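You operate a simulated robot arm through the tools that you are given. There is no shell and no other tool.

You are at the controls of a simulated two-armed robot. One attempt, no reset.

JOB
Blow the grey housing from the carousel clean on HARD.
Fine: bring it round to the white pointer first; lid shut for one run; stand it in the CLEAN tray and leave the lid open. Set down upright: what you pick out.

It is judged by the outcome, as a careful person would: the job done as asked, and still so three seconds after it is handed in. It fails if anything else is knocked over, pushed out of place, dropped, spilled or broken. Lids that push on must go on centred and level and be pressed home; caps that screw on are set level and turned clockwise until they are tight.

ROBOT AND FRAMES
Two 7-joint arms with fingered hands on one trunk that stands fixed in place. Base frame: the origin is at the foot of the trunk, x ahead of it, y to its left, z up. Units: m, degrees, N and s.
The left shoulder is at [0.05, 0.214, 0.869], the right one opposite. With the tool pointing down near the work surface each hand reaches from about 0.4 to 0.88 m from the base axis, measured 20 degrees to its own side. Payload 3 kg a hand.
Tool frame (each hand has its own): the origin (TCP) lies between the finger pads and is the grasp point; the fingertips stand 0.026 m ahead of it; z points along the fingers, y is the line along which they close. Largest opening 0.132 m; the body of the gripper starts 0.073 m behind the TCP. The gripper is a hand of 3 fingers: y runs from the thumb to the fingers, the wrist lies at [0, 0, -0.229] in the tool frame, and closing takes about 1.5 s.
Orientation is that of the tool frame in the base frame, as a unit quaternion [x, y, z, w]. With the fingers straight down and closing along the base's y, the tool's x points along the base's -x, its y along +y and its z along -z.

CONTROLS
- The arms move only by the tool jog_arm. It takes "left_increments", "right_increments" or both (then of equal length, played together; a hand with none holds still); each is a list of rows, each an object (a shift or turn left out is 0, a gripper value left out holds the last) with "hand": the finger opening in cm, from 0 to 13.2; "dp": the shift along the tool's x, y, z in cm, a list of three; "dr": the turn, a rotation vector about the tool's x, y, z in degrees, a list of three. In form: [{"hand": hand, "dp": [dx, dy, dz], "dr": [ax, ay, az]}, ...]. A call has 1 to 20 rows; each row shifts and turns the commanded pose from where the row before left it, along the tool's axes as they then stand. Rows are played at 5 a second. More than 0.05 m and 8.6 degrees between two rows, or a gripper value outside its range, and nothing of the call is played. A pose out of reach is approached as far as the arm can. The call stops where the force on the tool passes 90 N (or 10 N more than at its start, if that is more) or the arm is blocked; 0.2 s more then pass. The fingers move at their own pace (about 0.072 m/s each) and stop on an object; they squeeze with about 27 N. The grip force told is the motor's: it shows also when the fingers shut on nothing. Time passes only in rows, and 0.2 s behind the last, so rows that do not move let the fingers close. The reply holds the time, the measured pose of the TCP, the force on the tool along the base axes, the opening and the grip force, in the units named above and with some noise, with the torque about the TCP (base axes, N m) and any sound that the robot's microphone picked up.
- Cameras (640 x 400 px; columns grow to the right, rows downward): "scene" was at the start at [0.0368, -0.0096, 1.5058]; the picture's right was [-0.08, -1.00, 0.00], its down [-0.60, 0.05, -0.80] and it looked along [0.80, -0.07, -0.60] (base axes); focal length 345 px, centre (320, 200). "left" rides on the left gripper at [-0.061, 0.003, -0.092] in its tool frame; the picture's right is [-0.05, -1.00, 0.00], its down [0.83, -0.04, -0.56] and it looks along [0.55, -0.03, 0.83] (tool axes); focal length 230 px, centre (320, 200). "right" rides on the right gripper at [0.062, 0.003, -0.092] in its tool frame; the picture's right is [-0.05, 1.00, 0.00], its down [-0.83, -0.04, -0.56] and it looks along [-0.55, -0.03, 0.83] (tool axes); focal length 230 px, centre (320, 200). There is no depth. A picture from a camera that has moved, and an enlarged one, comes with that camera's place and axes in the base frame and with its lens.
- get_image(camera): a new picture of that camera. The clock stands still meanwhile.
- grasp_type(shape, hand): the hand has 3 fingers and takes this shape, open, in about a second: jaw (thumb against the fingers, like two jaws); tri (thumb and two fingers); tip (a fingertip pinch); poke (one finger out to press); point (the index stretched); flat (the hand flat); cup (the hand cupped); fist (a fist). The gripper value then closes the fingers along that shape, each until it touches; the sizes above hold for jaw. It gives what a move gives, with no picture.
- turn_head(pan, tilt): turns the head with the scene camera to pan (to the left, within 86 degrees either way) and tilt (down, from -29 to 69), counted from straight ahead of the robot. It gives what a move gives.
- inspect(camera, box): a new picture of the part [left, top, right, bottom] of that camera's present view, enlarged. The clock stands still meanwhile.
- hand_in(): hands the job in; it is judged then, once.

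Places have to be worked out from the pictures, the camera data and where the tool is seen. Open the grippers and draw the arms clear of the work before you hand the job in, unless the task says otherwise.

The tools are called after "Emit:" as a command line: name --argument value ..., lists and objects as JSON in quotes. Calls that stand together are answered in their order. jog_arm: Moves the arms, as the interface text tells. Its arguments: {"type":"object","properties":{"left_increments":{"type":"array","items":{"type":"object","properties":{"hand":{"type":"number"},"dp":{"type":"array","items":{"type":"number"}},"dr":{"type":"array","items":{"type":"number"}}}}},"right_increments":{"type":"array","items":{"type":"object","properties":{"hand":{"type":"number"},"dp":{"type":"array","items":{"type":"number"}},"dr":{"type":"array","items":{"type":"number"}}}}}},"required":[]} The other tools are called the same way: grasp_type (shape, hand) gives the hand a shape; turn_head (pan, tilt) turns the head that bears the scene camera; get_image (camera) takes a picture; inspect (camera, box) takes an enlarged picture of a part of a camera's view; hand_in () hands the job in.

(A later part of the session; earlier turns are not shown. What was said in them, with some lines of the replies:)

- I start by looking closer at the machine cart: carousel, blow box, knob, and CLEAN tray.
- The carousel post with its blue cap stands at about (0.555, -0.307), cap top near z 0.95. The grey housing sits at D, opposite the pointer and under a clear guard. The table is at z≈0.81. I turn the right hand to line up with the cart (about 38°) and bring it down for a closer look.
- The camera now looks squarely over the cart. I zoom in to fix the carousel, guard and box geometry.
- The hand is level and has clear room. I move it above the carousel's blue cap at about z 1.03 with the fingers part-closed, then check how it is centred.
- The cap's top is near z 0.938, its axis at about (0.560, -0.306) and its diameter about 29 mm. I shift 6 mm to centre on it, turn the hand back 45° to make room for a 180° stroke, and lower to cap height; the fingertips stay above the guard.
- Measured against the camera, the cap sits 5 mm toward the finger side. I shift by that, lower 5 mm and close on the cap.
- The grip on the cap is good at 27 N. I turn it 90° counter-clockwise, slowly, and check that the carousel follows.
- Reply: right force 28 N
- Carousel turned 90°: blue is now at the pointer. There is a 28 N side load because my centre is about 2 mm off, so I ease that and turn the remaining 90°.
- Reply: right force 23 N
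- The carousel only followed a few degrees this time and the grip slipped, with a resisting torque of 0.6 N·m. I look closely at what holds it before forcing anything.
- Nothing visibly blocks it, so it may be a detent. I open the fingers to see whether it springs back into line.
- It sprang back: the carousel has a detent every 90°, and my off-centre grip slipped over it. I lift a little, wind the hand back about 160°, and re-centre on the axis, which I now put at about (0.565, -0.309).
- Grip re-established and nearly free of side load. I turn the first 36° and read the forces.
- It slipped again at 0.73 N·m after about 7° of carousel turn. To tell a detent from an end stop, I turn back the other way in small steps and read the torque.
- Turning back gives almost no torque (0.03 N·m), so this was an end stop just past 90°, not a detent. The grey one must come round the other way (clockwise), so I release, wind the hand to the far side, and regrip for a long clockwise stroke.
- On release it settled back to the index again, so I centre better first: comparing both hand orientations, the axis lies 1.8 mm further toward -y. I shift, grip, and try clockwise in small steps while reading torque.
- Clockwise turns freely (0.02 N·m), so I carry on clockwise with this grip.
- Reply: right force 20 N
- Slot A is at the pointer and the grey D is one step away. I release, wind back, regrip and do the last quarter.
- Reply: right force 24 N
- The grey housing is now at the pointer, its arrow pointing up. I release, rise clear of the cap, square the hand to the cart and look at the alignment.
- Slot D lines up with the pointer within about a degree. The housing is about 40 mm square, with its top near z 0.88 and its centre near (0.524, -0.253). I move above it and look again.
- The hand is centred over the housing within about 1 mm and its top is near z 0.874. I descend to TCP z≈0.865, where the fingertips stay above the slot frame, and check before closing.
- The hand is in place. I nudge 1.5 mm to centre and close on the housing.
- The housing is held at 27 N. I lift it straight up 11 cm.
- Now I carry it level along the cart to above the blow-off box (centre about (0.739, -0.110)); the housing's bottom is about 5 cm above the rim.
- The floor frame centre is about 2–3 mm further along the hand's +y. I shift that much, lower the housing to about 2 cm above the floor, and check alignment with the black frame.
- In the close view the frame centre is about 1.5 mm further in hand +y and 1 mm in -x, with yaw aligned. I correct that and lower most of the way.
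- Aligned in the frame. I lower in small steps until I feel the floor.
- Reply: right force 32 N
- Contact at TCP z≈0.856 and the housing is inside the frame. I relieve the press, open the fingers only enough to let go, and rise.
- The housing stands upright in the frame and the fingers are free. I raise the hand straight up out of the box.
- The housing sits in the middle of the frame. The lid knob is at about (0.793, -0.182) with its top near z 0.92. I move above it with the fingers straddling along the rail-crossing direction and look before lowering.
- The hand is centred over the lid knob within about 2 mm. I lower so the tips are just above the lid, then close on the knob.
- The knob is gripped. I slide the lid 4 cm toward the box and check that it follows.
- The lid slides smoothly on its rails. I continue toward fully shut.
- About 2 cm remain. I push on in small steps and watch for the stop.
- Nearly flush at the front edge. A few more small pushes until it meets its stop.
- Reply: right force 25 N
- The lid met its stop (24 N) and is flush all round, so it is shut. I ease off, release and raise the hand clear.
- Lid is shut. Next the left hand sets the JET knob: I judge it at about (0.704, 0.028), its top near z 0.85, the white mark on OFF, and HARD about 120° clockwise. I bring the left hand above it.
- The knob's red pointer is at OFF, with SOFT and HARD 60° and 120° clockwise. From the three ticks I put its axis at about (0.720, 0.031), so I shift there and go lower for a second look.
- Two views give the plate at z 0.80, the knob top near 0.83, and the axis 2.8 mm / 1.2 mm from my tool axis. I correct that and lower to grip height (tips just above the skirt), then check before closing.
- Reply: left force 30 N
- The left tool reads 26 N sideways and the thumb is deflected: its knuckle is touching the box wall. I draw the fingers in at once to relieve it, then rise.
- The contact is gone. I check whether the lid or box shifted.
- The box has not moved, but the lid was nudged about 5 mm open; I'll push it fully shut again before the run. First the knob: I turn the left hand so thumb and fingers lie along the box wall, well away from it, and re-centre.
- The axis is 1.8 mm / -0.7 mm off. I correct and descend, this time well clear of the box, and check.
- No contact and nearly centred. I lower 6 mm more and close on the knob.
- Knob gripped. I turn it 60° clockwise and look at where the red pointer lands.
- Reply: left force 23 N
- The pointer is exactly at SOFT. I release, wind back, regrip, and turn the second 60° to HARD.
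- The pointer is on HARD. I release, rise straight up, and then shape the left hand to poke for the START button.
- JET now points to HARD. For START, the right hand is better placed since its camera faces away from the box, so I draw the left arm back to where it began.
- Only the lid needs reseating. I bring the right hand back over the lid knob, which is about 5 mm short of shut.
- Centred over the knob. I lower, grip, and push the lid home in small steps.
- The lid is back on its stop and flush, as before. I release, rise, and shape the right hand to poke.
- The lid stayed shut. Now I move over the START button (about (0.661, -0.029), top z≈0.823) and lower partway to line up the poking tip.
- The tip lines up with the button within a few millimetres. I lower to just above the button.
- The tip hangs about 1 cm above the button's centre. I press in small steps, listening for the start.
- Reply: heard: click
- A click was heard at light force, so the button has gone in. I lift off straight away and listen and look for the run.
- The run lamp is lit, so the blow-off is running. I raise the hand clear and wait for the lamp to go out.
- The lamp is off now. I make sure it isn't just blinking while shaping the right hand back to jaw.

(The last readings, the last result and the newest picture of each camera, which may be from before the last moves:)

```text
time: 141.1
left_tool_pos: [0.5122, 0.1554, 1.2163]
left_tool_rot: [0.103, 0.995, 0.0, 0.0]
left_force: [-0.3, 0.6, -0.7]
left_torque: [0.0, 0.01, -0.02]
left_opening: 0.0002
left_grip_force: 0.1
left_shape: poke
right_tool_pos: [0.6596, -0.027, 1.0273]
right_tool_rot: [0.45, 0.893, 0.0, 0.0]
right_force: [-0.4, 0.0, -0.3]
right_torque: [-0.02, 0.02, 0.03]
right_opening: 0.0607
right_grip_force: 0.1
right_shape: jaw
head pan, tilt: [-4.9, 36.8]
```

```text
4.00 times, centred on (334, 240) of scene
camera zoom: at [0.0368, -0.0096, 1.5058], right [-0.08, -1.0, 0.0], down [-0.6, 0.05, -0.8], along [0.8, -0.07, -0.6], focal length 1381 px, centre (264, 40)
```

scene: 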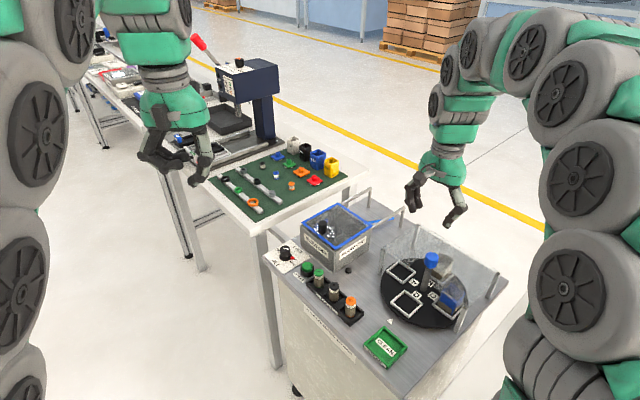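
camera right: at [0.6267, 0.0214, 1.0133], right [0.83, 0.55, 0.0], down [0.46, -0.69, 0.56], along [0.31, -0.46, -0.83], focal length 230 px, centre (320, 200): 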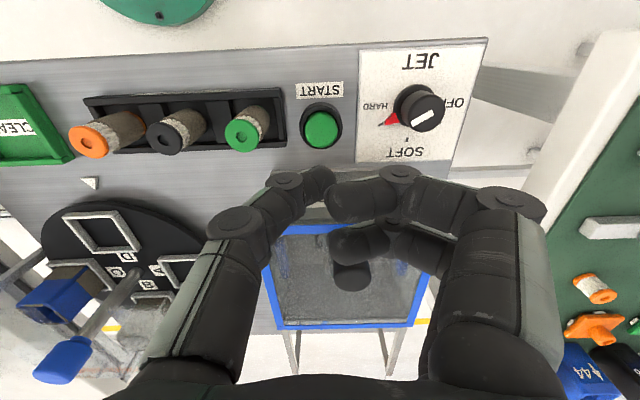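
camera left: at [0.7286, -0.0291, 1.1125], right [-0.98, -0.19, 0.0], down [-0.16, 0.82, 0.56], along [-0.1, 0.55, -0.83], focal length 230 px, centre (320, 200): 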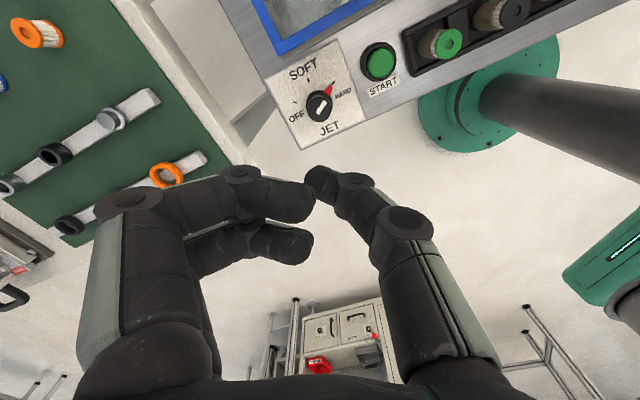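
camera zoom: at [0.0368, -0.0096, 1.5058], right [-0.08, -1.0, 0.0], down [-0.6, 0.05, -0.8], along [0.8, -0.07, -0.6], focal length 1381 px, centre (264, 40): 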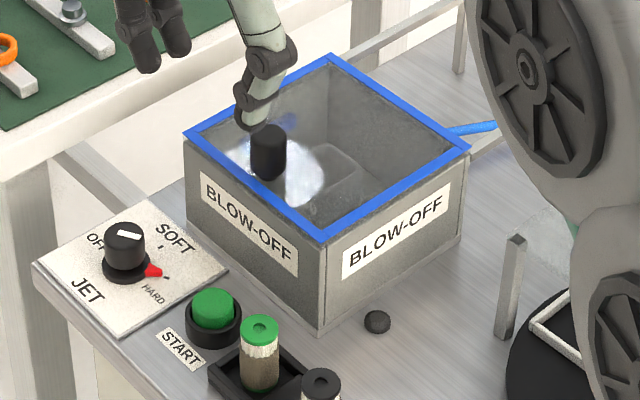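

The run has finished (lamp stays dark). I go back over the lid knob, lower and grip it.

Emit:
jog_arm --right_increments '[{"dp": [-2.1, 0.5, 0]}, {"dp": [-2.1, 0.55, 0]}, {"dp": [-1.9, 0.5, 0]}, {"dp": [0, 0, 3]}, {"dp": [0, 0, 3]}, {}, {}]'

Emit:
inspect --camera "right" --box '[220, 60, 420, 260]'

```text
time: 142.7
left_tool_pos: [0.5113, 0.1554, 1.2166]
left_tool_rot: [0.105, 0.994, -0.001, 0.0]
left_force: [-0.7, -0.3, -0.6]
left_torque: [0.02, -0.01, 0.01]
left_opening: 0.0001
left_grip_force: 0.0
left_shape: poke
right_tool_pos: [0.709, -0.0663, 0.9684]
right_tool_rot: [0.449, 0.893, 0.0, 0.001]
right_force: [0.7, -0.4, 0.0]
right_torque: [0.0, 0.0, -0.03]
right_opening: 0.0605
right_grip_force: 0.1
right_shape: jaw
head pan, tilt: [-4.9, 36.8]
```

```text
2.00 times, centred on (320, 160) of right
camera zoom: at [0.6745, -0.016, 1.0598], right [0.83, 0.55, 0.0], down [0.46, -0.69, 0.56], along [0.31, -0.46, -0.83], focal length 460 px, centre (320, 280)
```

zoom: 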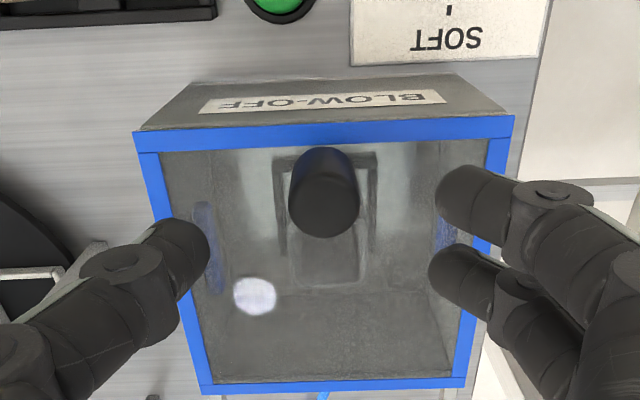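

Emit:
jog_arm --right_increments '[{"dp": [-0.15, 0.05, 2]}, {"dp": [0, 0, 2]}, {"dp": [0, 0, 0.6]}, {"hand": 1.0}, {}, {}, {}, {}, {}, {}]'

Emit:
jog_arm --right_increments '[{"dp": [-0.5, 0, 0]}, {"dp": [-1.0, 0, 0]}, {"dp": [-1.2, 0, 0]}, {"dp": [-1.3, 0, 0]}, {"dp": [-1.3, 0, 0]}, {"dp": [-1.3, 0, 0]}, {"dp": [-1.3, 0, 0]}, {"dp": [-1.3, 0, 0]}, {"dp": [-1.3, 0, 0]}, {"dp": [-1.0, 0, 0]}, {"dp": [-0.8, 0, 0]}, {}]'

Emit:
inspect --camera "scene" --box '[290, 150, 418, 260]'

```text
time: 144.9
left_tool_pos: [0.5121, 0.1554, 1.2166]
left_tool_rot: [0.104, 0.995, 0.0, 0.0]
left_force: [-0.3, -0.6, -0.1]
left_torque: [0.02, -0.01, -0.01]
left_opening: 0.0001
left_grip_force: 0.1
left_shape: poke
right_tool_pos: [0.7093, -0.0671, 0.9209]
right_tool_rot: [0.449, 0.893, 0.0, 0.0]
right_force: [-1.0, -0.5, -6.8]
right_torque: [0.04, -0.05, -0.07]
right_opening: 0.014
right_grip_force: 26.8
right_shape: jaw
head pan, tilt: [-4.9, 36.8]
```

```text
time: 147.5
left_tool_pos: [0.5106, 0.1542, 1.2166]
left_tool_rot: [0.105, 0.995, 0.001, 0.0]
left_force: [-0.7, -0.2, -0.5]
left_torque: [-0.02, -0.02, 0.01]
left_opening: 0.0002
left_grip_force: 0.1
left_shape: poke
right_tool_pos: [0.7829, -0.1676, 0.9207]
right_tool_rot: [0.449, 0.893, 0.0, 0.0]
right_force: [-4.2, -3.5, -7.0]
right_torque: [-0.1, 0.12, -0.07]
right_opening: 0.0133
right_grip_force: 27.1
right_shape: jaw
head pan, tilt: [-4.9, 36.8]
```

```text
3.64 times, centred on (354, 205) of scene
camera zoom: at [0.0368, -0.0097, 1.5058], right [-0.09, -1.0, 0.0], down [-0.6, 0.05, -0.8], along [0.8, -0.07, -0.6], focal length 1255 px, centre (196, 182)
```

zoom: 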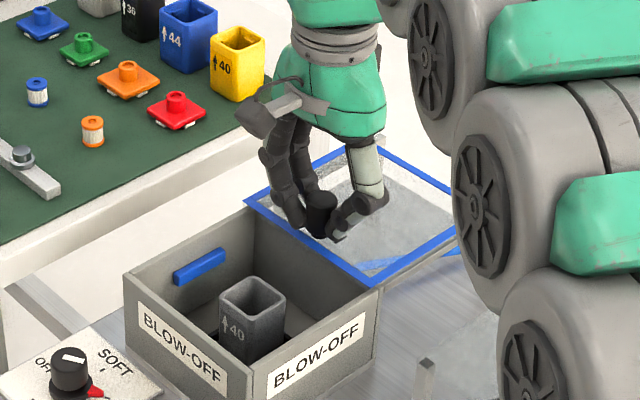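

The housing now looks clean: the brown dust is gone. I slide the lid the last bit to its open stop.

Emit:
jog_arm --right_increments '[{"dp": [-0.6, 0, 0]}, {"dp": [-0.5, 0, 0]}, {}]'

Emit:
jog_arm --right_increments '[{"dp": [-0.3, 0, 0]}, {"dp": [-0.2, 0, 0]}, {}]'

Emit:
inspect --camera "scene" --box '[290, 150, 418, 260]'

```text
time: 148.3
left_tool_pos: [0.5113, 0.1558, 1.2181]
left_tool_rot: [0.104, 0.995, 0.0, 0.0]
left_force: [-0.7, 0.4, -0.2]
left_torque: [0.02, 0.01, -0.02]
left_opening: 0.0001
left_grip_force: 0.2
left_shape: poke
right_tool_pos: [0.79, -0.176, 0.9219]
right_tool_rot: [0.449, 0.894, 0.0, 0.001]
right_force: [-6.6, -4.2, -5.3]
right_torque: [-0.1, 0.16, -0.08]
right_opening: 0.0126
right_grip_force: 27.0
right_shape: jaw
head pan, tilt: [-4.9, 36.8]
```

```text
time: 149.1
left_tool_pos: [0.5119, 0.1551, 1.2173]
left_tool_rot: [0.105, 0.995, 0.0, 0.001]
left_force: [-0.5, 0.0, 0.1]
left_torque: [0.02, 0.02, 0.02]
left_opening: 0.0002
left_grip_force: 0.1
left_shape: poke
right_tool_pos: [0.7917, -0.1797, 0.9221]
right_tool_rot: [0.449, 0.893, 0.0, 0.0]
right_force: [-6.0, -2.9, -5.5]
right_torque: [-0.1, 0.13, -0.07]
right_opening: 0.0126
right_grip_force: 27.1
right_shape: jaw
head pan, tilt: [-4.9, 36.8]
```

```text
3.64 times, centred on (354, 205) of scene
camera zoom: at [0.0368, -0.0097, 1.5058], right [-0.08, -1.0, 0.0], down [-0.6, 0.05, -0.8], along [0.8, -0.07, -0.6], focal length 1255 px, centre (196, 182)
```

zoom: 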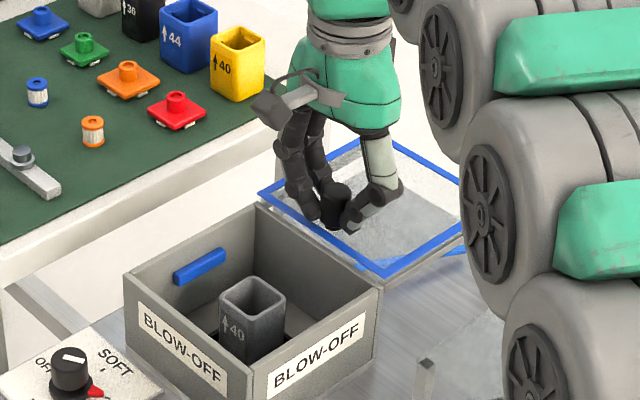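

The lid is open as at the start. I release, rise, and move back over the box to look at the housing.

Emit:
jog_arm --right_increments '[{"hand": 6}, {}, {}, {}, {"dp": [0, 0, -2]}, {"dp": [0, 0, -3.5]}, {"dp": [0, 0, -4]}, {"dp": [2.2, 0.08, 0]}, {"dp": [2.2, 0.08, 0]}, {"dp": [2.2, 0.08, 0]}, {"dp": [2.1, 0.08, 0]}, {}, {}]'

Emit:
get_image --camera "right"

Emit:
inspect --camera "right" --box '[220, 30, 420, 190]'

Emit:
inspect --camera "scene" --box '[290, 150, 418, 260]'

```text
time: 151.9
left_tool_pos: [0.5106, 0.1558, 1.2181]
left_tool_rot: [0.105, 0.994, 0.0, 0.0]
left_force: [0.5, -1.1, 0.1]
left_torque: [-0.01, 0.0, 0.0]
left_opening: 0.0001
left_grip_force: 0.1
left_shape: poke
right_tool_pos: [0.7438, -0.1074, 1.0174]
right_tool_rot: [0.449, 0.893, -0.001, 0.0]
right_force: [0.0, -0.3, -0.2]
right_torque: [0.0, -0.04, 0.0]
right_opening: 0.0593
right_grip_force: 0.0
right_shape: jaw
head pan, tilt: [-4.9, 36.8]
```

```text
taken
camera right: at [0.7091, -0.0565, 1.1088], right [0.83, 0.55, 0.0], down [0.46, -0.69, 0.56], along [0.31, -0.46, -0.83], focal length 230 px, centre (320, 200)
```

right: 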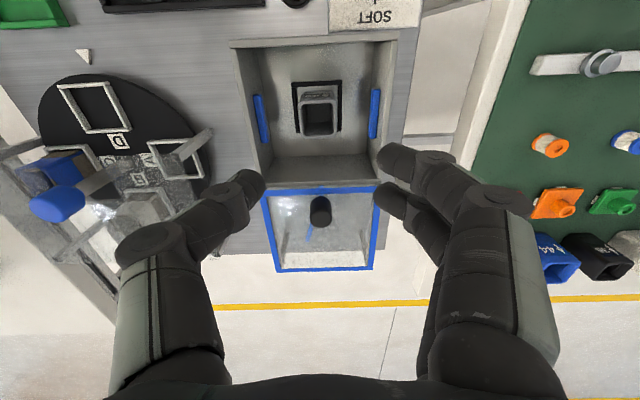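

```text
2.50 times, centred on (320, 110) of right
camera zoom: at [0.7091, -0.0565, 1.1088], right [0.83, 0.55, 0.0], down [0.46, -0.69, 0.56], along [0.31, -0.46, -0.83], focal length 575 px, centre (320, 425)
```

zoom: 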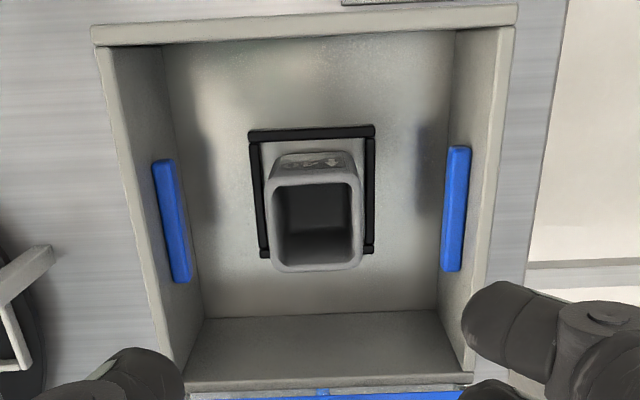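

```text
3.64 times, centred on (354, 205) of scene
camera zoom: at [0.0368, -0.0096, 1.5058], right [-0.08, -1.0, 0.0], down [-0.6, 0.05, -0.8], along [0.8, -0.07, -0.6], focal length 1255 px, centre (196, 182)
```

zoom: 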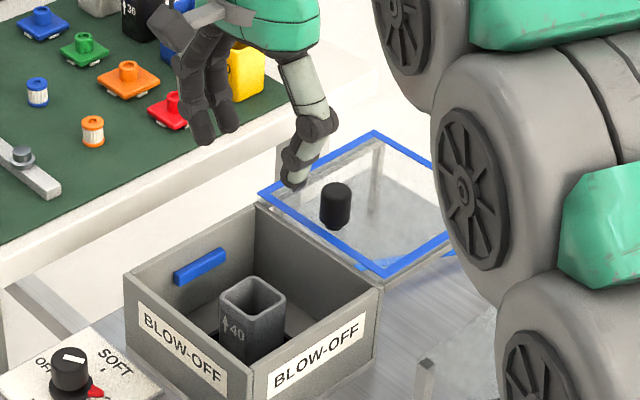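

The clean housing hasn't moved and still stands upright. I set the opening to 5.5 cm and descend partway into the box, checking the centring.

Emit:
jog_arm --right_increments '[{"hand": 5.5, "dp": [0, -0.2, 2]}, {"dp": [0, 0, 3]}, {"dp": [0, 0, 3]}, {"dp": [0, 0, 3]}, {}, {}]'

Emit:
inspect --camera "right" --box '[200, 60, 440, 260]'

```text
time: 153.3
left_tool_pos: [0.5112, 0.156, 1.2158]
left_tool_rot: [0.104, 0.995, 0.0, 0.0]
left_force: [-0.3, -0.1, -0.2]
left_torque: [0.0, -0.01, -0.04]
left_opening: 0.0
left_grip_force: 0.1
left_shape: poke
right_tool_pos: [0.7417, -0.1102, 0.9073]
right_tool_rot: [0.449, 0.893, -0.001, 0.0]
right_force: [-0.3, 0.2, 0.0]
right_torque: [-0.01, 0.0, 0.0]
right_opening: 0.0555
right_grip_force: 0.0
right_shape: jaw
head pan, tilt: [-4.9, 36.8]
```

```text
2.00 times, centred on (320, 160) of right
camera zoom: at [0.7075, -0.0572, 0.9988], right [0.83, 0.55, 0.0], down [0.46, -0.69, 0.56], along [0.31, -0.46, -0.83], focal length 460 px, centre (320, 280)
```

zoom: 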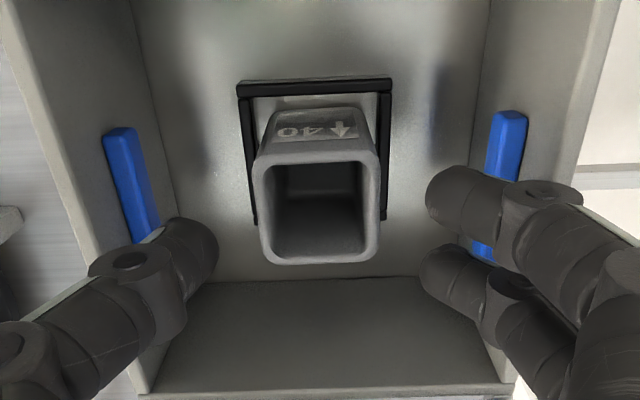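

Emit:
jog_arm --right_increments '[{"dp": [-0.2, -0.1, 1]}, {"dp": [0, 0, 1.5]}, {"dp": [0, 0, 1.5]}, {"dp": [0, 0, 0.9]}, {}]'

Emit:
jog_arm --right_increments '[{"hand": 2.5}, {}, {}, {}, {}, {}, {}]'

Emit:
inspect --camera "right" --box '[200, 60, 440, 260]'

```text
time: 154.5
left_tool_pos: [0.5127, 0.1548, 1.217]
left_tool_rot: [0.104, 0.995, 0.001, 0.0]
left_force: [0.3, 0.4, 0.3]
left_torque: [0.0, -0.02, 0.0]
left_opening: 0.0
left_grip_force: 0.1
left_shape: poke
right_tool_pos: [0.7401, -0.1103, 0.8581]
right_tool_rot: [0.45, 0.893, 0.0, -0.001]
right_force: [0.6, 0.7, 0.5]
right_torque: [-0.05, 0.04, -0.02]
right_opening: 0.0554
right_grip_force: 0.1
right_shape: jaw
head pan, tilt: [-4.9, 36.8]
```

```text
time: 156.1
left_tool_pos: [0.5122, 0.1553, 1.2157]
left_tool_rot: [0.104, 0.995, 0.0, 0.0]
left_force: [0.9, 0.6, -1.2]
left_torque: [0.01, -0.03, -0.01]
left_opening: 0.0001
left_grip_force: 0.1
left_shape: poke
right_tool_pos: [0.7409, -0.1106, 0.857]
right_tool_rot: [0.45, 0.893, 0.0, 0.0]
right_force: [0.8, 0.8, -0.8]
right_torque: [0.0, 0.02, -0.02]
right_opening: 0.0341
right_grip_force: 26.9
right_shape: jaw
head pan, tilt: [-4.9, 36.8]
```

```text
2.00 times, centred on (320, 160) of right
camera zoom: at [0.7067, -0.0598, 0.9494], right [0.83, 0.55, 0.0], down [0.46, -0.69, 0.56], along [0.31, -0.46, -0.83], focal length 460 px, centre (320, 280)
```

zoom: 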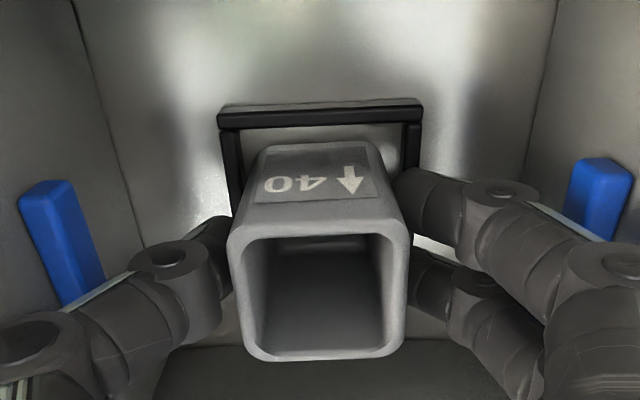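

The clean housing is gripped. I lift it straight up out of the box.

Emit:
jog_arm --right_increments '[{"dp": [0, 0, -1]}, {"dp": [0, 0, -2]}, {"dp": [0, 0, -3]}, {"dp": [0, 0, -3]}, {"dp": [0, 0, -3]}, {"dp": [0, 0, -3]}, {}, {}]'

Emit:
inspect --camera "scene" --box '[290, 130, 430, 260]'

Emit:
inspect --camera "scene" --box '[350, 300, 430, 380]'

```text
time: 157.9
left_tool_pos: [0.5115, 0.1545, 1.2159]
left_tool_rot: [0.105, 0.995, 0.001, 0.001]
left_force: [0.0, -0.5, 0.1]
left_torque: [0.03, 0.03, -0.02]
left_opening: 0.0
left_grip_force: 0.0
left_shape: poke
right_tool_pos: [0.741, -0.1098, 1.0064]
right_tool_rot: [0.449, 0.894, 0.0, 0.0]
right_force: [0.6, 0.4, -0.7]
right_torque: [-0.03, 0.05, 0.03]
right_opening: 0.0341
right_grip_force: 27.4
right_shape: jaw
head pan, tilt: [-4.9, 36.8]
```

```text
3.08 times, centred on (360, 195) of scene
camera zoom: at [0.0368, -0.0096, 1.5058], right [-0.08, -1.0, 0.0], down [-0.6, 0.05, -0.8], along [0.8, -0.07, -0.6], focal length 1062 px, centre (197, 215)
```

zoom: 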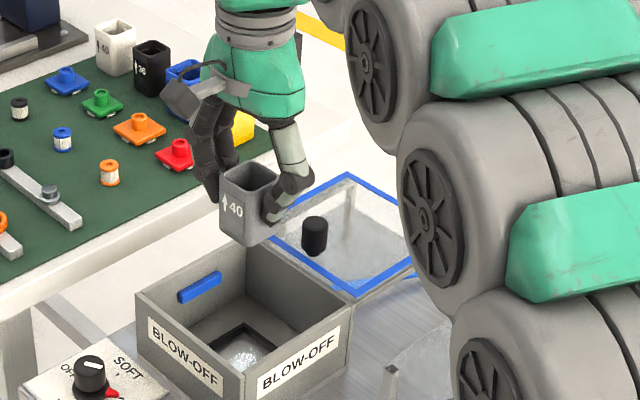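

```text
5.00 times, centred on (390, 340) of scene
camera zoom: at [0.0368, -0.0096, 1.5058], right [-0.08, -1.0, 0.0], down [-0.6, 0.05, -0.8], along [0.8, -0.07, -0.6], focal length 1726 px, centre (-30, -500)
```

zoom: 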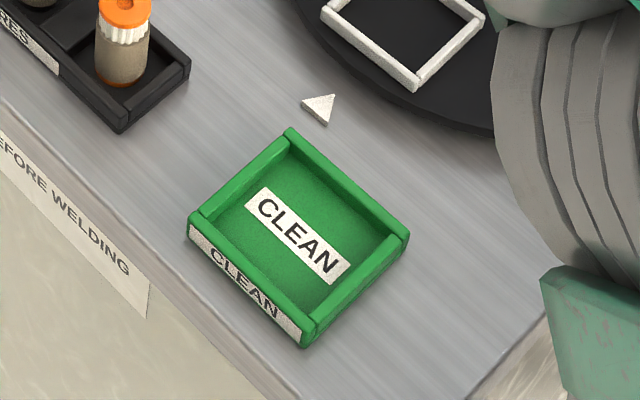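

Lifted cleanly. The CLEAN tray's centre is about (0.430, -0.184), its outside about 65 mm square and aligned with the cart. I carry the housing over in a straight line at this height.

Emit:
jog_arm --right_increments '[{"dp": [0.5, -1.2, 0]}, {"dp": [0.9, -2.2, 0]}, {"dp": [1.25, -2.9, 0]}, {"dp": [1.25, -2.9, 0]}, {"dp": [1.25, -2.9, 0]}, {"dp": [1.25, -2.9, 0]}, {"dp": [1.25, -2.9, 0]}, {"dp": [1.25, -2.9, 0]}, {"dp": [1.25, -2.9, 0]}, {"dp": [1.2, -2.8, 0]}, {"dp": [0.8, -1.9, 0]}, {"dp": [0.43, -1.0, 0]}, {}, {}]'

Emit:
get_image --camera "right"

Emit:
get_image --camera "scene"

```text
time: 160.9
left_tool_pos: [0.5114, 0.1552, 1.217]
left_tool_rot: [0.105, 0.994, -0.001, 0.001]
left_force: [-0.2, 1.1, -0.9]
left_torque: [0.05, 0.01, 0.02]
left_opening: 0.0003
left_grip_force: 0.0
left_shape: poke
right_tool_pos: [0.4301, -0.1856, 1.0068]
right_tool_rot: [0.45, 0.893, 0.0, 0.0]
right_force: [-0.1, 0.4, -0.7]
right_torque: [0.03, -0.01, -0.01]
right_opening: 0.0338
right_grip_force: 27.1
right_shape: jaw
head pan, tilt: [-4.9, 36.8]
```

```text
taken
camera right: at [0.396, -0.1342, 1.0985], right [0.83, 0.55, 0.0], down [0.46, -0.69, 0.56], along [0.31, -0.46, -0.83], focal length 230 px, centre (320, 200)
```

right: 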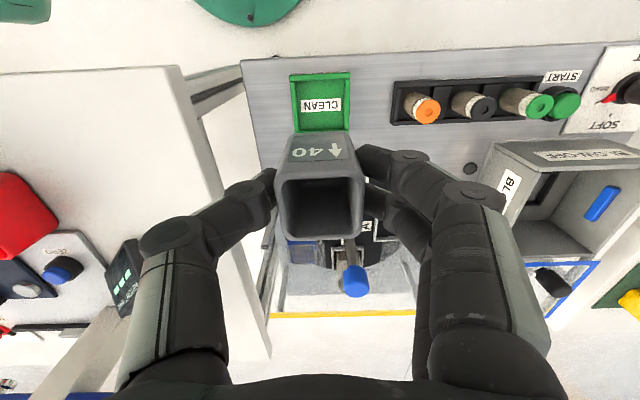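

```text
taken
```

scene: 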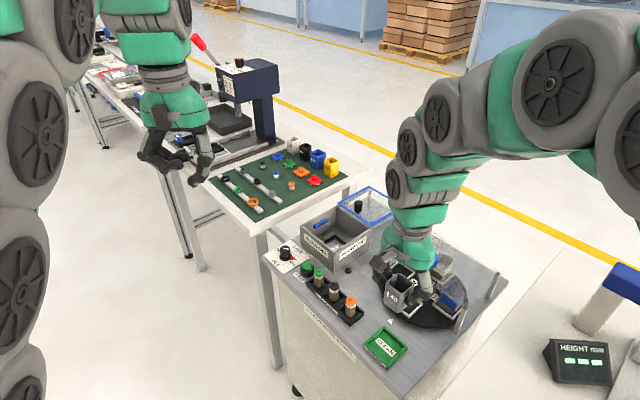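

Emit:
inspect --camera "right" --box '[240, 50, 420, 190]'

Emit:
inspect --camera "right" --box '[230, 110, 410, 270]'

```text
2.86 times, centred on (330, 120) of right
camera zoom: at [0.396, -0.1342, 1.0985], right [0.83, 0.55, 0.0], down [0.46, -0.69, 0.56], along [0.31, -0.46, -0.83], focal length 657 px, centre (291, 429)
```

zoom: 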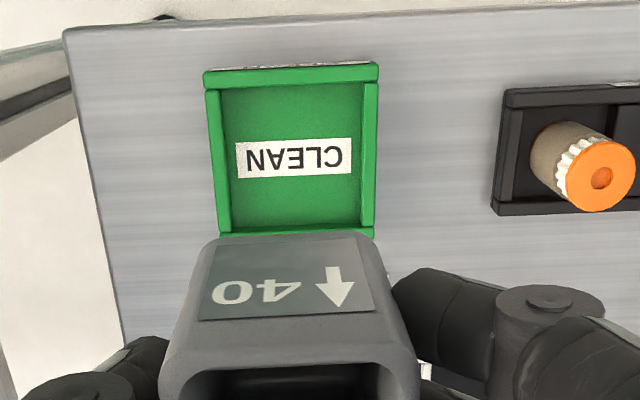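

```text
2.50 times, centred on (320, 190) of right
camera zoom: at [0.396, -0.1342, 1.0985], right [0.83, 0.55, 0.0], down [0.46, -0.69, 0.56], along [0.31, -0.46, -0.83], focal length 575 px, centre (320, 225)
```

zoom: 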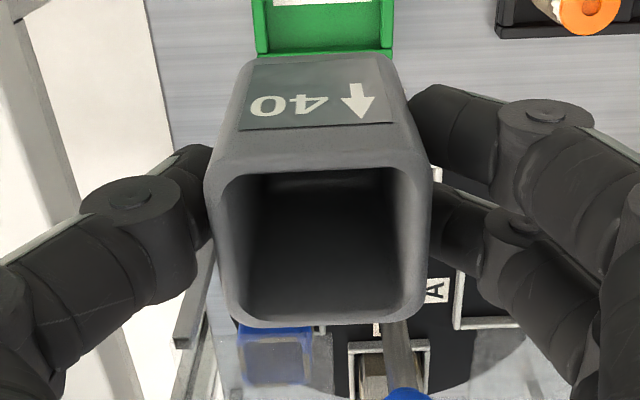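

The part and tray centres agree within about 2 mm. I nudge, lower to about 3 cm above the tray, and check.

Emit:
jog_arm --right_increments '[{"dp": [0.1, 0.05, 1.5]}, {"dp": [0, 0, 2.5]}, {"dp": [0, 0, 2.5]}, {"dp": [0, 0, 2.5]}, {"dp": [0, 0, 2.5]}, {"dp": [0, 0, 1.5]}, {}, {}]'

Emit:
inspect --camera "right" --box '[230, 30, 410, 190]'

Emit:
inspect --camera "scene" --box '[340, 270, 440, 390]'

```text
time: 162.7
left_tool_pos: [0.5117, 0.1562, 1.2168]
left_tool_rot: [0.105, 0.994, 0.0, 0.0]
left_force: [0.1, 0.3, 0.8]
left_torque: [0.01, -0.01, -0.04]
left_opening: 0.0
left_grip_force: 0.0
left_shape: poke
right_tool_pos: [0.429, -0.184, 0.8788]
right_tool_rot: [0.449, 0.893, 0.001, 0.0]
right_force: [0.6, 0.6, -0.4]
right_torque: [0.0, 0.04, 0.0]
right_opening: 0.0339
right_grip_force: 26.7
right_shape: jaw
head pan, tilt: [-4.9, 36.8]
```

```text
2.50 times, centred on (320, 110) of right
camera zoom: at [0.3952, -0.1331, 0.9696], right [0.83, 0.55, 0.0], down [0.46, -0.69, 0.55], along [0.31, -0.46, -0.83], focal length 575 px, centre (320, 425)
```

zoom: 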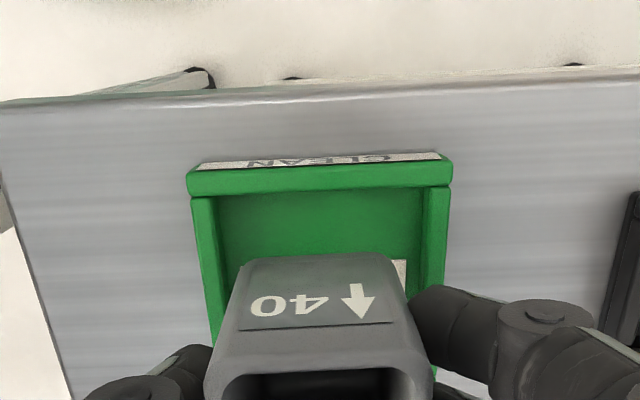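

```text
3.33 times, centred on (390, 330) of scene
camera zoom: at [0.0368, -0.0096, 1.5058], right [-0.08, -1.0, 0.0], down [-0.6, 0.05, -0.8], along [0.8, -0.07, -0.6], focal length 1151 px, centre (87, -233)
```

zoom: 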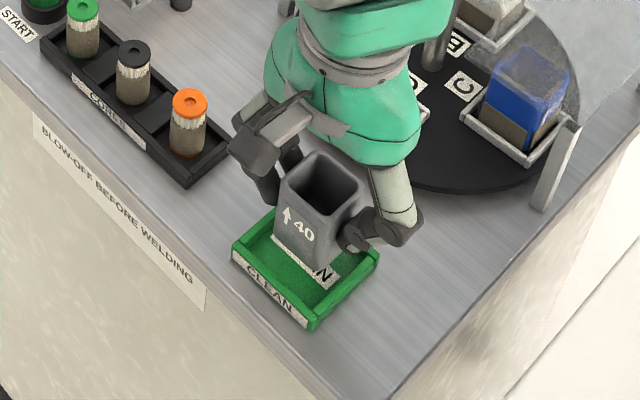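

Well aligned with the tray. I lower gently until the housing touches the tray floor.

Emit:
jog_arm --right_increments '[{"dp": [0.15, 0, 1]}, {"dp": [0, 0, 1]}, {"dp": [0, 0, 0.5]}, {}]'

Emit:
jog_arm --right_increments '[{"dp": [0, 0, 0.3]}, {"dp": [0, 0, 0.2]}, {}]'

Emit:
inspect --camera "scene" --box '[340, 270, 440, 390]'

```text
time: 163.7
left_tool_pos: [0.5113, 0.1549, 1.2167]
left_tool_rot: [0.105, 0.994, 0.0, 0.0]
left_force: [0.2, -0.5, -0.4]
left_torque: [0.0, 0.01, 0.02]
left_opening: 0.0003
left_grip_force: 0.0
left_shape: poke
right_tool_pos: [0.4296, -0.182, 0.8546]
right_tool_rot: [0.449, 0.894, 0.001, 0.001]
right_force: [-1.8, 0.0, 26.3]
right_torque: [0.0, 0.03, 0.02]
right_opening: 0.0352
right_grip_force: 26.2
right_shape: jaw
head pan, tilt: [-4.9, 36.8]
```

```text
time: 164.5
left_tool_pos: [0.5104, 0.156, 1.2171]
left_tool_rot: [0.105, 0.995, 0.0, 0.0]
left_force: [-0.3, -0.3, 0.4]
left_torque: [0.01, 0.01, 0.02]
left_opening: 0.0001
left_grip_force: 0.0
left_shape: poke
right_tool_pos: [0.4302, -0.1823, 0.8478]
right_tool_rot: [0.449, 0.894, 0.0, 0.001]
right_force: [1.5, -1.7, 48.2]
right_torque: [0.03, -0.07, 0.02]
right_opening: 0.0392
right_grip_force: 27.0
right_shape: jaw
head pan, tilt: [-4.9, 36.8]
```

```text
3.33 times, centred on (390, 330) of scene
camera zoom: at [0.0365, -0.0094, 1.5058], right [-0.08, -1.0, 0.0], down [-0.6, 0.05, -0.8], along [0.8, -0.07, -0.6], focal length 1151 px, centre (87, -233)
```

zoom: 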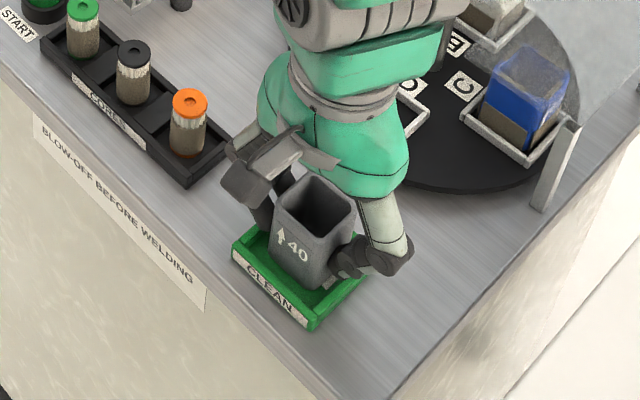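

The housing touched down a little earlier than I expected (z≈0.857) and is now firmly on the tray floor, upright. I open the fingers where they are, modestly, to leave it undisturbed.

Emit:
jog_arm --right_increments '[{"dp": [0, 0, -0.15]}, {"hand": 4.3}, {}, {"hand": 5.5}, {}, {}, {}]'

Emit:
inspect --camera "scene" --box '[340, 270, 440, 390]'

Emit:
get_image --camera "right"

```text
time: 166.1
left_tool_pos: [0.5111, 0.1558, 1.2178]
left_tool_rot: [0.104, 0.995, 0.0, 0.0]
left_force: [-0.2, -0.5, -0.9]
left_torque: [0.0, -0.03, 0.02]
left_opening: 0.0
left_grip_force: 0.1
left_shape: poke
right_tool_pos: [0.4297, -0.1821, 0.8497]
right_tool_rot: [0.45, 0.893, 0.0, 0.0]
right_force: [-0.3, 0.9, -0.5]
right_torque: [0.0, 0.0, 0.01]
right_opening: 0.0546
right_grip_force: 0.1
right_shape: jaw
head pan, tilt: [-4.9, 36.8]
```

```text
3.33 times, centred on (390, 330) of scene
camera zoom: at [0.0368, -0.0096, 1.5058], right [-0.08, -1.0, 0.0], down [-0.6, 0.05, -0.8], along [0.8, -0.07, -0.6], focal length 1151 px, centre (87, -233)
```

zoom: 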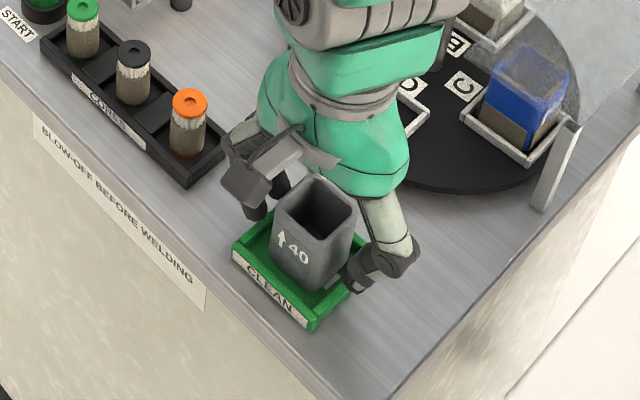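

```text
taken
camera right: at [0.395, -0.1316, 0.9409], right [0.83, 0.55, 0.0], down [0.46, -0.69, 0.56], along [0.31, -0.46, -0.83], focal length 230 px, centre (320, 200)
```

right: 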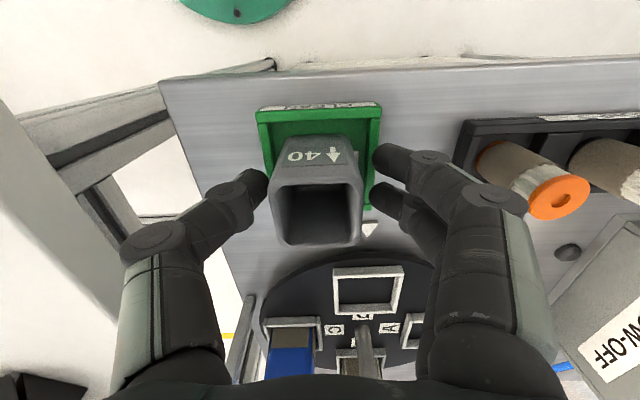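

The fingers are free with no force, and the housing stands in the tray. I raise the hand straight up.

Emit:
jog_arm --right_increments '[{"dp": [0, 0, -1]}, {"dp": [0, 0, -2]}, {"dp": [0, 0, -3]}, {"dp": [0, 0, -4]}, {"dp": [0, 0, -4]}, {"dp": [0, 0, -4]}, {"dp": [0, 0, -4]}, {}]'

Emit:
inspect --camera "scene" --box '[340, 270, 440, 390]'

Emit:
get_image --camera "right"

```text
time: 167.9
left_tool_pos: [0.5115, 0.1552, 1.2169]
left_tool_rot: [0.105, 0.994, 0.0, 0.0]
left_force: [-0.5, -0.2, 0.4]
left_torque: [-0.01, 0.01, -0.02]
left_opening: 0.0002
left_grip_force: 0.0
left_shape: poke
right_tool_pos: [0.4288, -0.1837, 1.0703]
right_tool_rot: [0.449, 0.893, 0.0, 0.0]
right_force: [-1.0, 0.5, -0.5]
right_torque: [-0.01, 0.02, -0.01]
right_opening: 0.0551
right_grip_force: 0.0
right_shape: jaw
head pan, tilt: [-4.9, 36.8]
```

```text
3.33 times, centred on (390, 330) of scene
camera zoom: at [0.0368, -0.0096, 1.5058], right [-0.08, -1.0, 0.0], down [-0.6, 0.05, -0.8], along [0.8, -0.07, -0.6], focal length 1151 px, centre (87, -233)
```

zoom: 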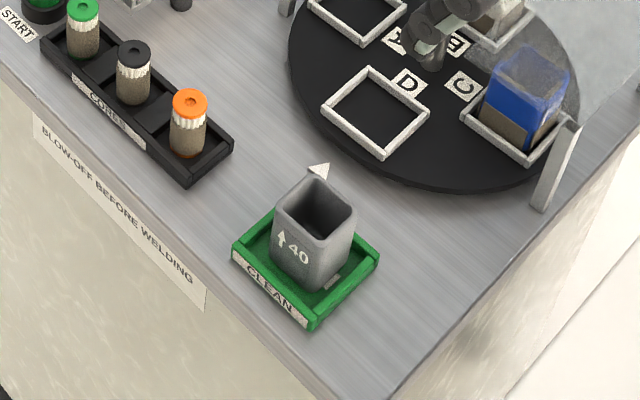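

```text
taken
camera right: at [0.3951, -0.1321, 1.1614], right [0.83, 0.55, 0.0], down [0.46, -0.69, 0.56], along [0.31, -0.46, -0.83], focal length 230 px, centre (320, 200)
```

right: 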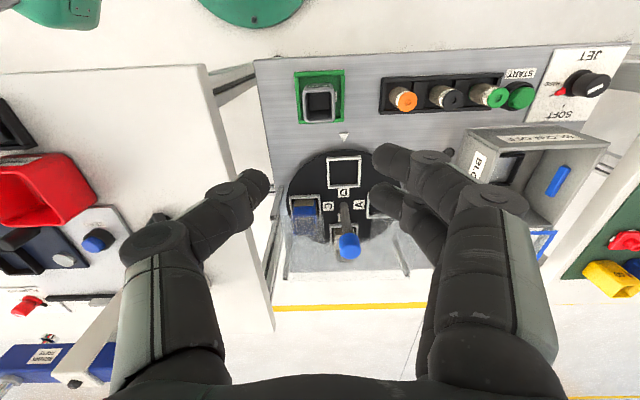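

The housing stands upright in the CLEAN tray. I draw the right arm up and back to its starting place, and open the left hand.

Emit:
jog_arm --right_increments '[{"hand": 13, "dp": [0, 0, -4]}, {"dp": [0, 0, -4]}, {"dp": [0, 0, -4]}, {"dp": [0, 0, -4]}, {"dp": [0, 0, -3]}, {"dp": [-3, -1.2, 0]}, {"dp": [-3, -1.2, 0]}, {"dp": [-3, -1.2, 0]}, {"dr": [0, 0, -8]}, {"dr": [0, 0, -8]}, {"dr": [0, 0, -8]}, {"dr": [0, 0, -8]}, {"dr": [0, 0, -8]}, {}]'

Emit:
grasp_type --hand "left" --shape "jaw"

Emit:
get_image --camera "scene"

Emit:
inspect --camera "scene" --box '[260, 170, 420, 290]'

Emit:
inspect --camera "scene" --box '[350, 230, 510, 380]'

```text
time: 170.9
left_tool_pos: [0.5116, 0.1551, 1.2168]
left_tool_rot: [0.105, 0.994, 0.0, 0.0]
left_force: [0.0, -0.1, 0.3]
left_torque: [0.02, 0.0, 0.04]
left_opening: 0.0
left_grip_force: 0.1
left_shape: poke
right_tool_pos: [0.4546, -0.2771, 1.2587]
right_tool_rot: [0.116, 0.993, 0.0, 0.001]
right_force: [1.1, -0.1, -0.2]
right_torque: [0.0, -0.01, 0.02]
right_opening: 0.1299
right_grip_force: 0.0
right_shape: jaw
head pan, tilt: [-4.9, 36.8]
```

```text
time: 171.8
left_tool_pos: [0.5124, 0.1557, 1.2157]
left_tool_rot: [0.105, 0.995, -0.001, 0.001]
left_force: [-0.1, 0.2, 0.9]
left_torque: [0.0, -0.02, 0.01]
left_opening: 0.1318
left_grip_force: 0.0
left_shape: jaw
right_tool_pos: [0.4548, -0.2762, 1.2595]
right_tool_rot: [0.117, 0.993, 0.0, 0.0]
right_force: [0.6, -0.3, -0.6]
right_torque: [0.07, 0.01, -0.01]
right_opening: 0.1299
right_grip_force: 0.1
right_shape: jaw
head pan, tilt: [-4.9, 36.8]
```

```text
taken
```

scene: 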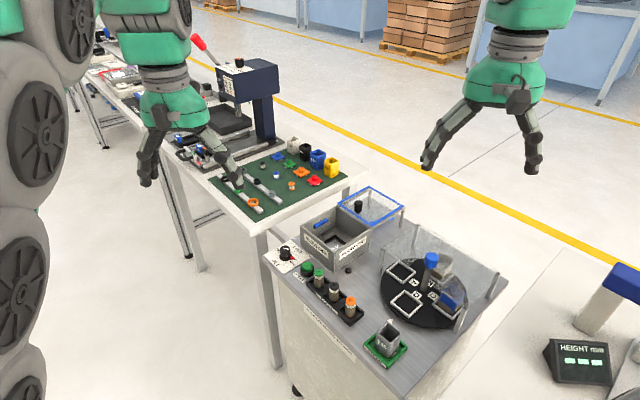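

```text
3.33 times, centred on (340, 230) of scene
camera zoom: at [0.0368, -0.0096, 1.5058], right [-0.08, -1.0, 0.0], down [-0.6, 0.05, -0.8], along [0.8, -0.07, -0.6], focal length 1151 px, centre (253, 100)
```

zoom: 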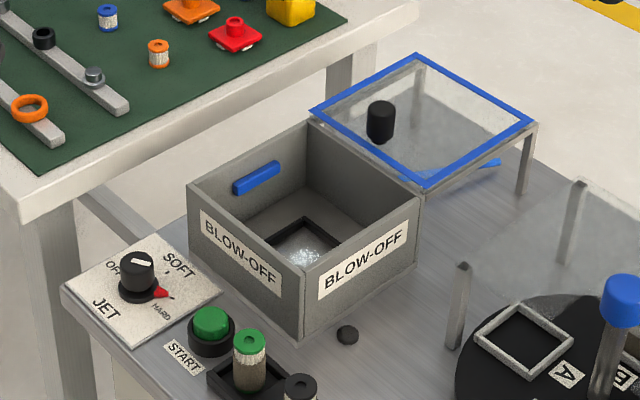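

```text
2.67 times, centred on (430, 305) of scene
camera zoom: at [0.0368, -0.0096, 1.5058], right [-0.08, -1.0, 0.0], down [-0.6, 0.05, -0.8], along [0.8, -0.07, -0.6], focal length 920 px, centre (27, -80)
```

zoom: 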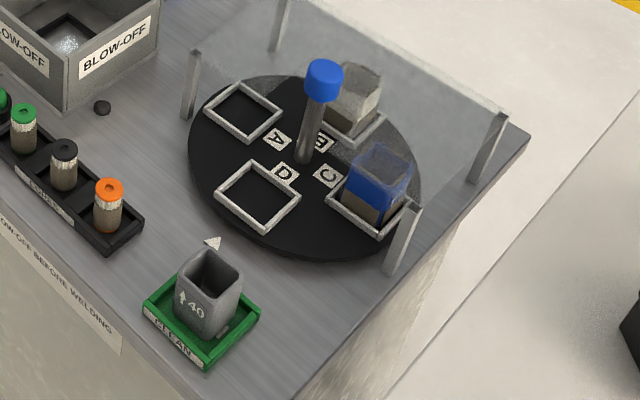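

Emit:
inspect --camera "scene" --box '[355, 300, 419, 380]'

Emit:
inspect --camera "scene" --box '[400, 240, 480, 320]'

```text
5.00 times, centred on (387, 340) of scene
camera zoom: at [0.0368, -0.0096, 1.5058], right [-0.08, -1.0, 0.0], down [-0.6, 0.05, -0.8], along [0.8, -0.07, -0.6], focal length 1726 px, centre (-15, -500)
```

zoom: 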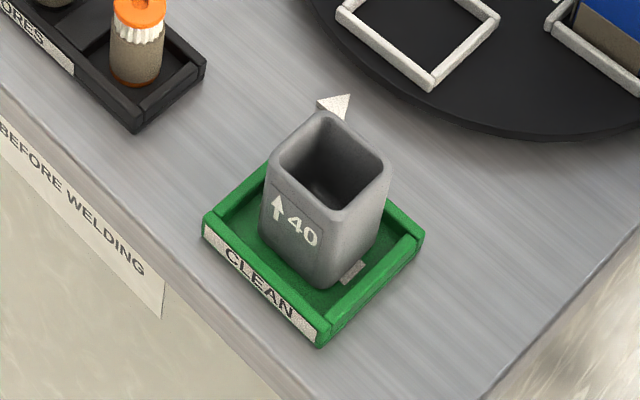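

```text
5.00 times, centred on (440, 280) of scene
camera zoom: at [0.0368, -0.0096, 1.5058], right [-0.08, -1.0, 0.0], down [-0.6, 0.05, -0.8], along [0.8, -0.07, -0.6], focal length 1726 px, centre (-280, -200)
```

zoom: 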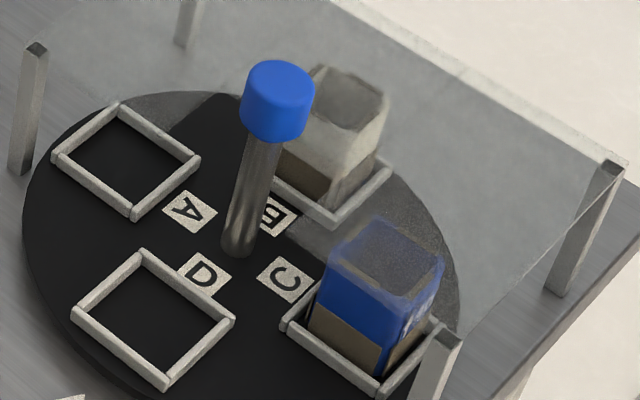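

The clean grey housing stands upright in the CLEAN tray with its arrow up. The lid is open, JET is on HARD, the other housings are in their slots, and both arms are clear with hands open. I hand the job in.

Emit:
hand_in

```text
The job is handed in.
```

The grey housing was blown clean on HARD and now stands upright, arrow up, in the CLEAN tray. The blow-off lid is open. I handed the job in with both arms clear and the hands open; no verdict has come back.

- **Carousel:** I turned it until the grey housing (slot D) lined up with the white pointer. It has a stop just past 90° one way, so I brought it round the other way. The blue and white housings are still upright in their slots.
- **Run:** I pressed START once, with the lid shut on its stop and JET on HARD. The run lamp lit and then went out, and the brown dust was gone from the housing afterwards.
- **Contact with the box:** while I was setting JET, the left thumb touched the blow-off box with about 26 N and nudged the shut lid about 5 mm open. The box did not move. I pushed the lid fully shut again before the run.
- **Setting down:** I pressed the housing onto the tray floor harder than intended, about 48 N, before opening the fingers. It stayed upright.

JET is still on HARD, since you did not ask for it to be turned back.
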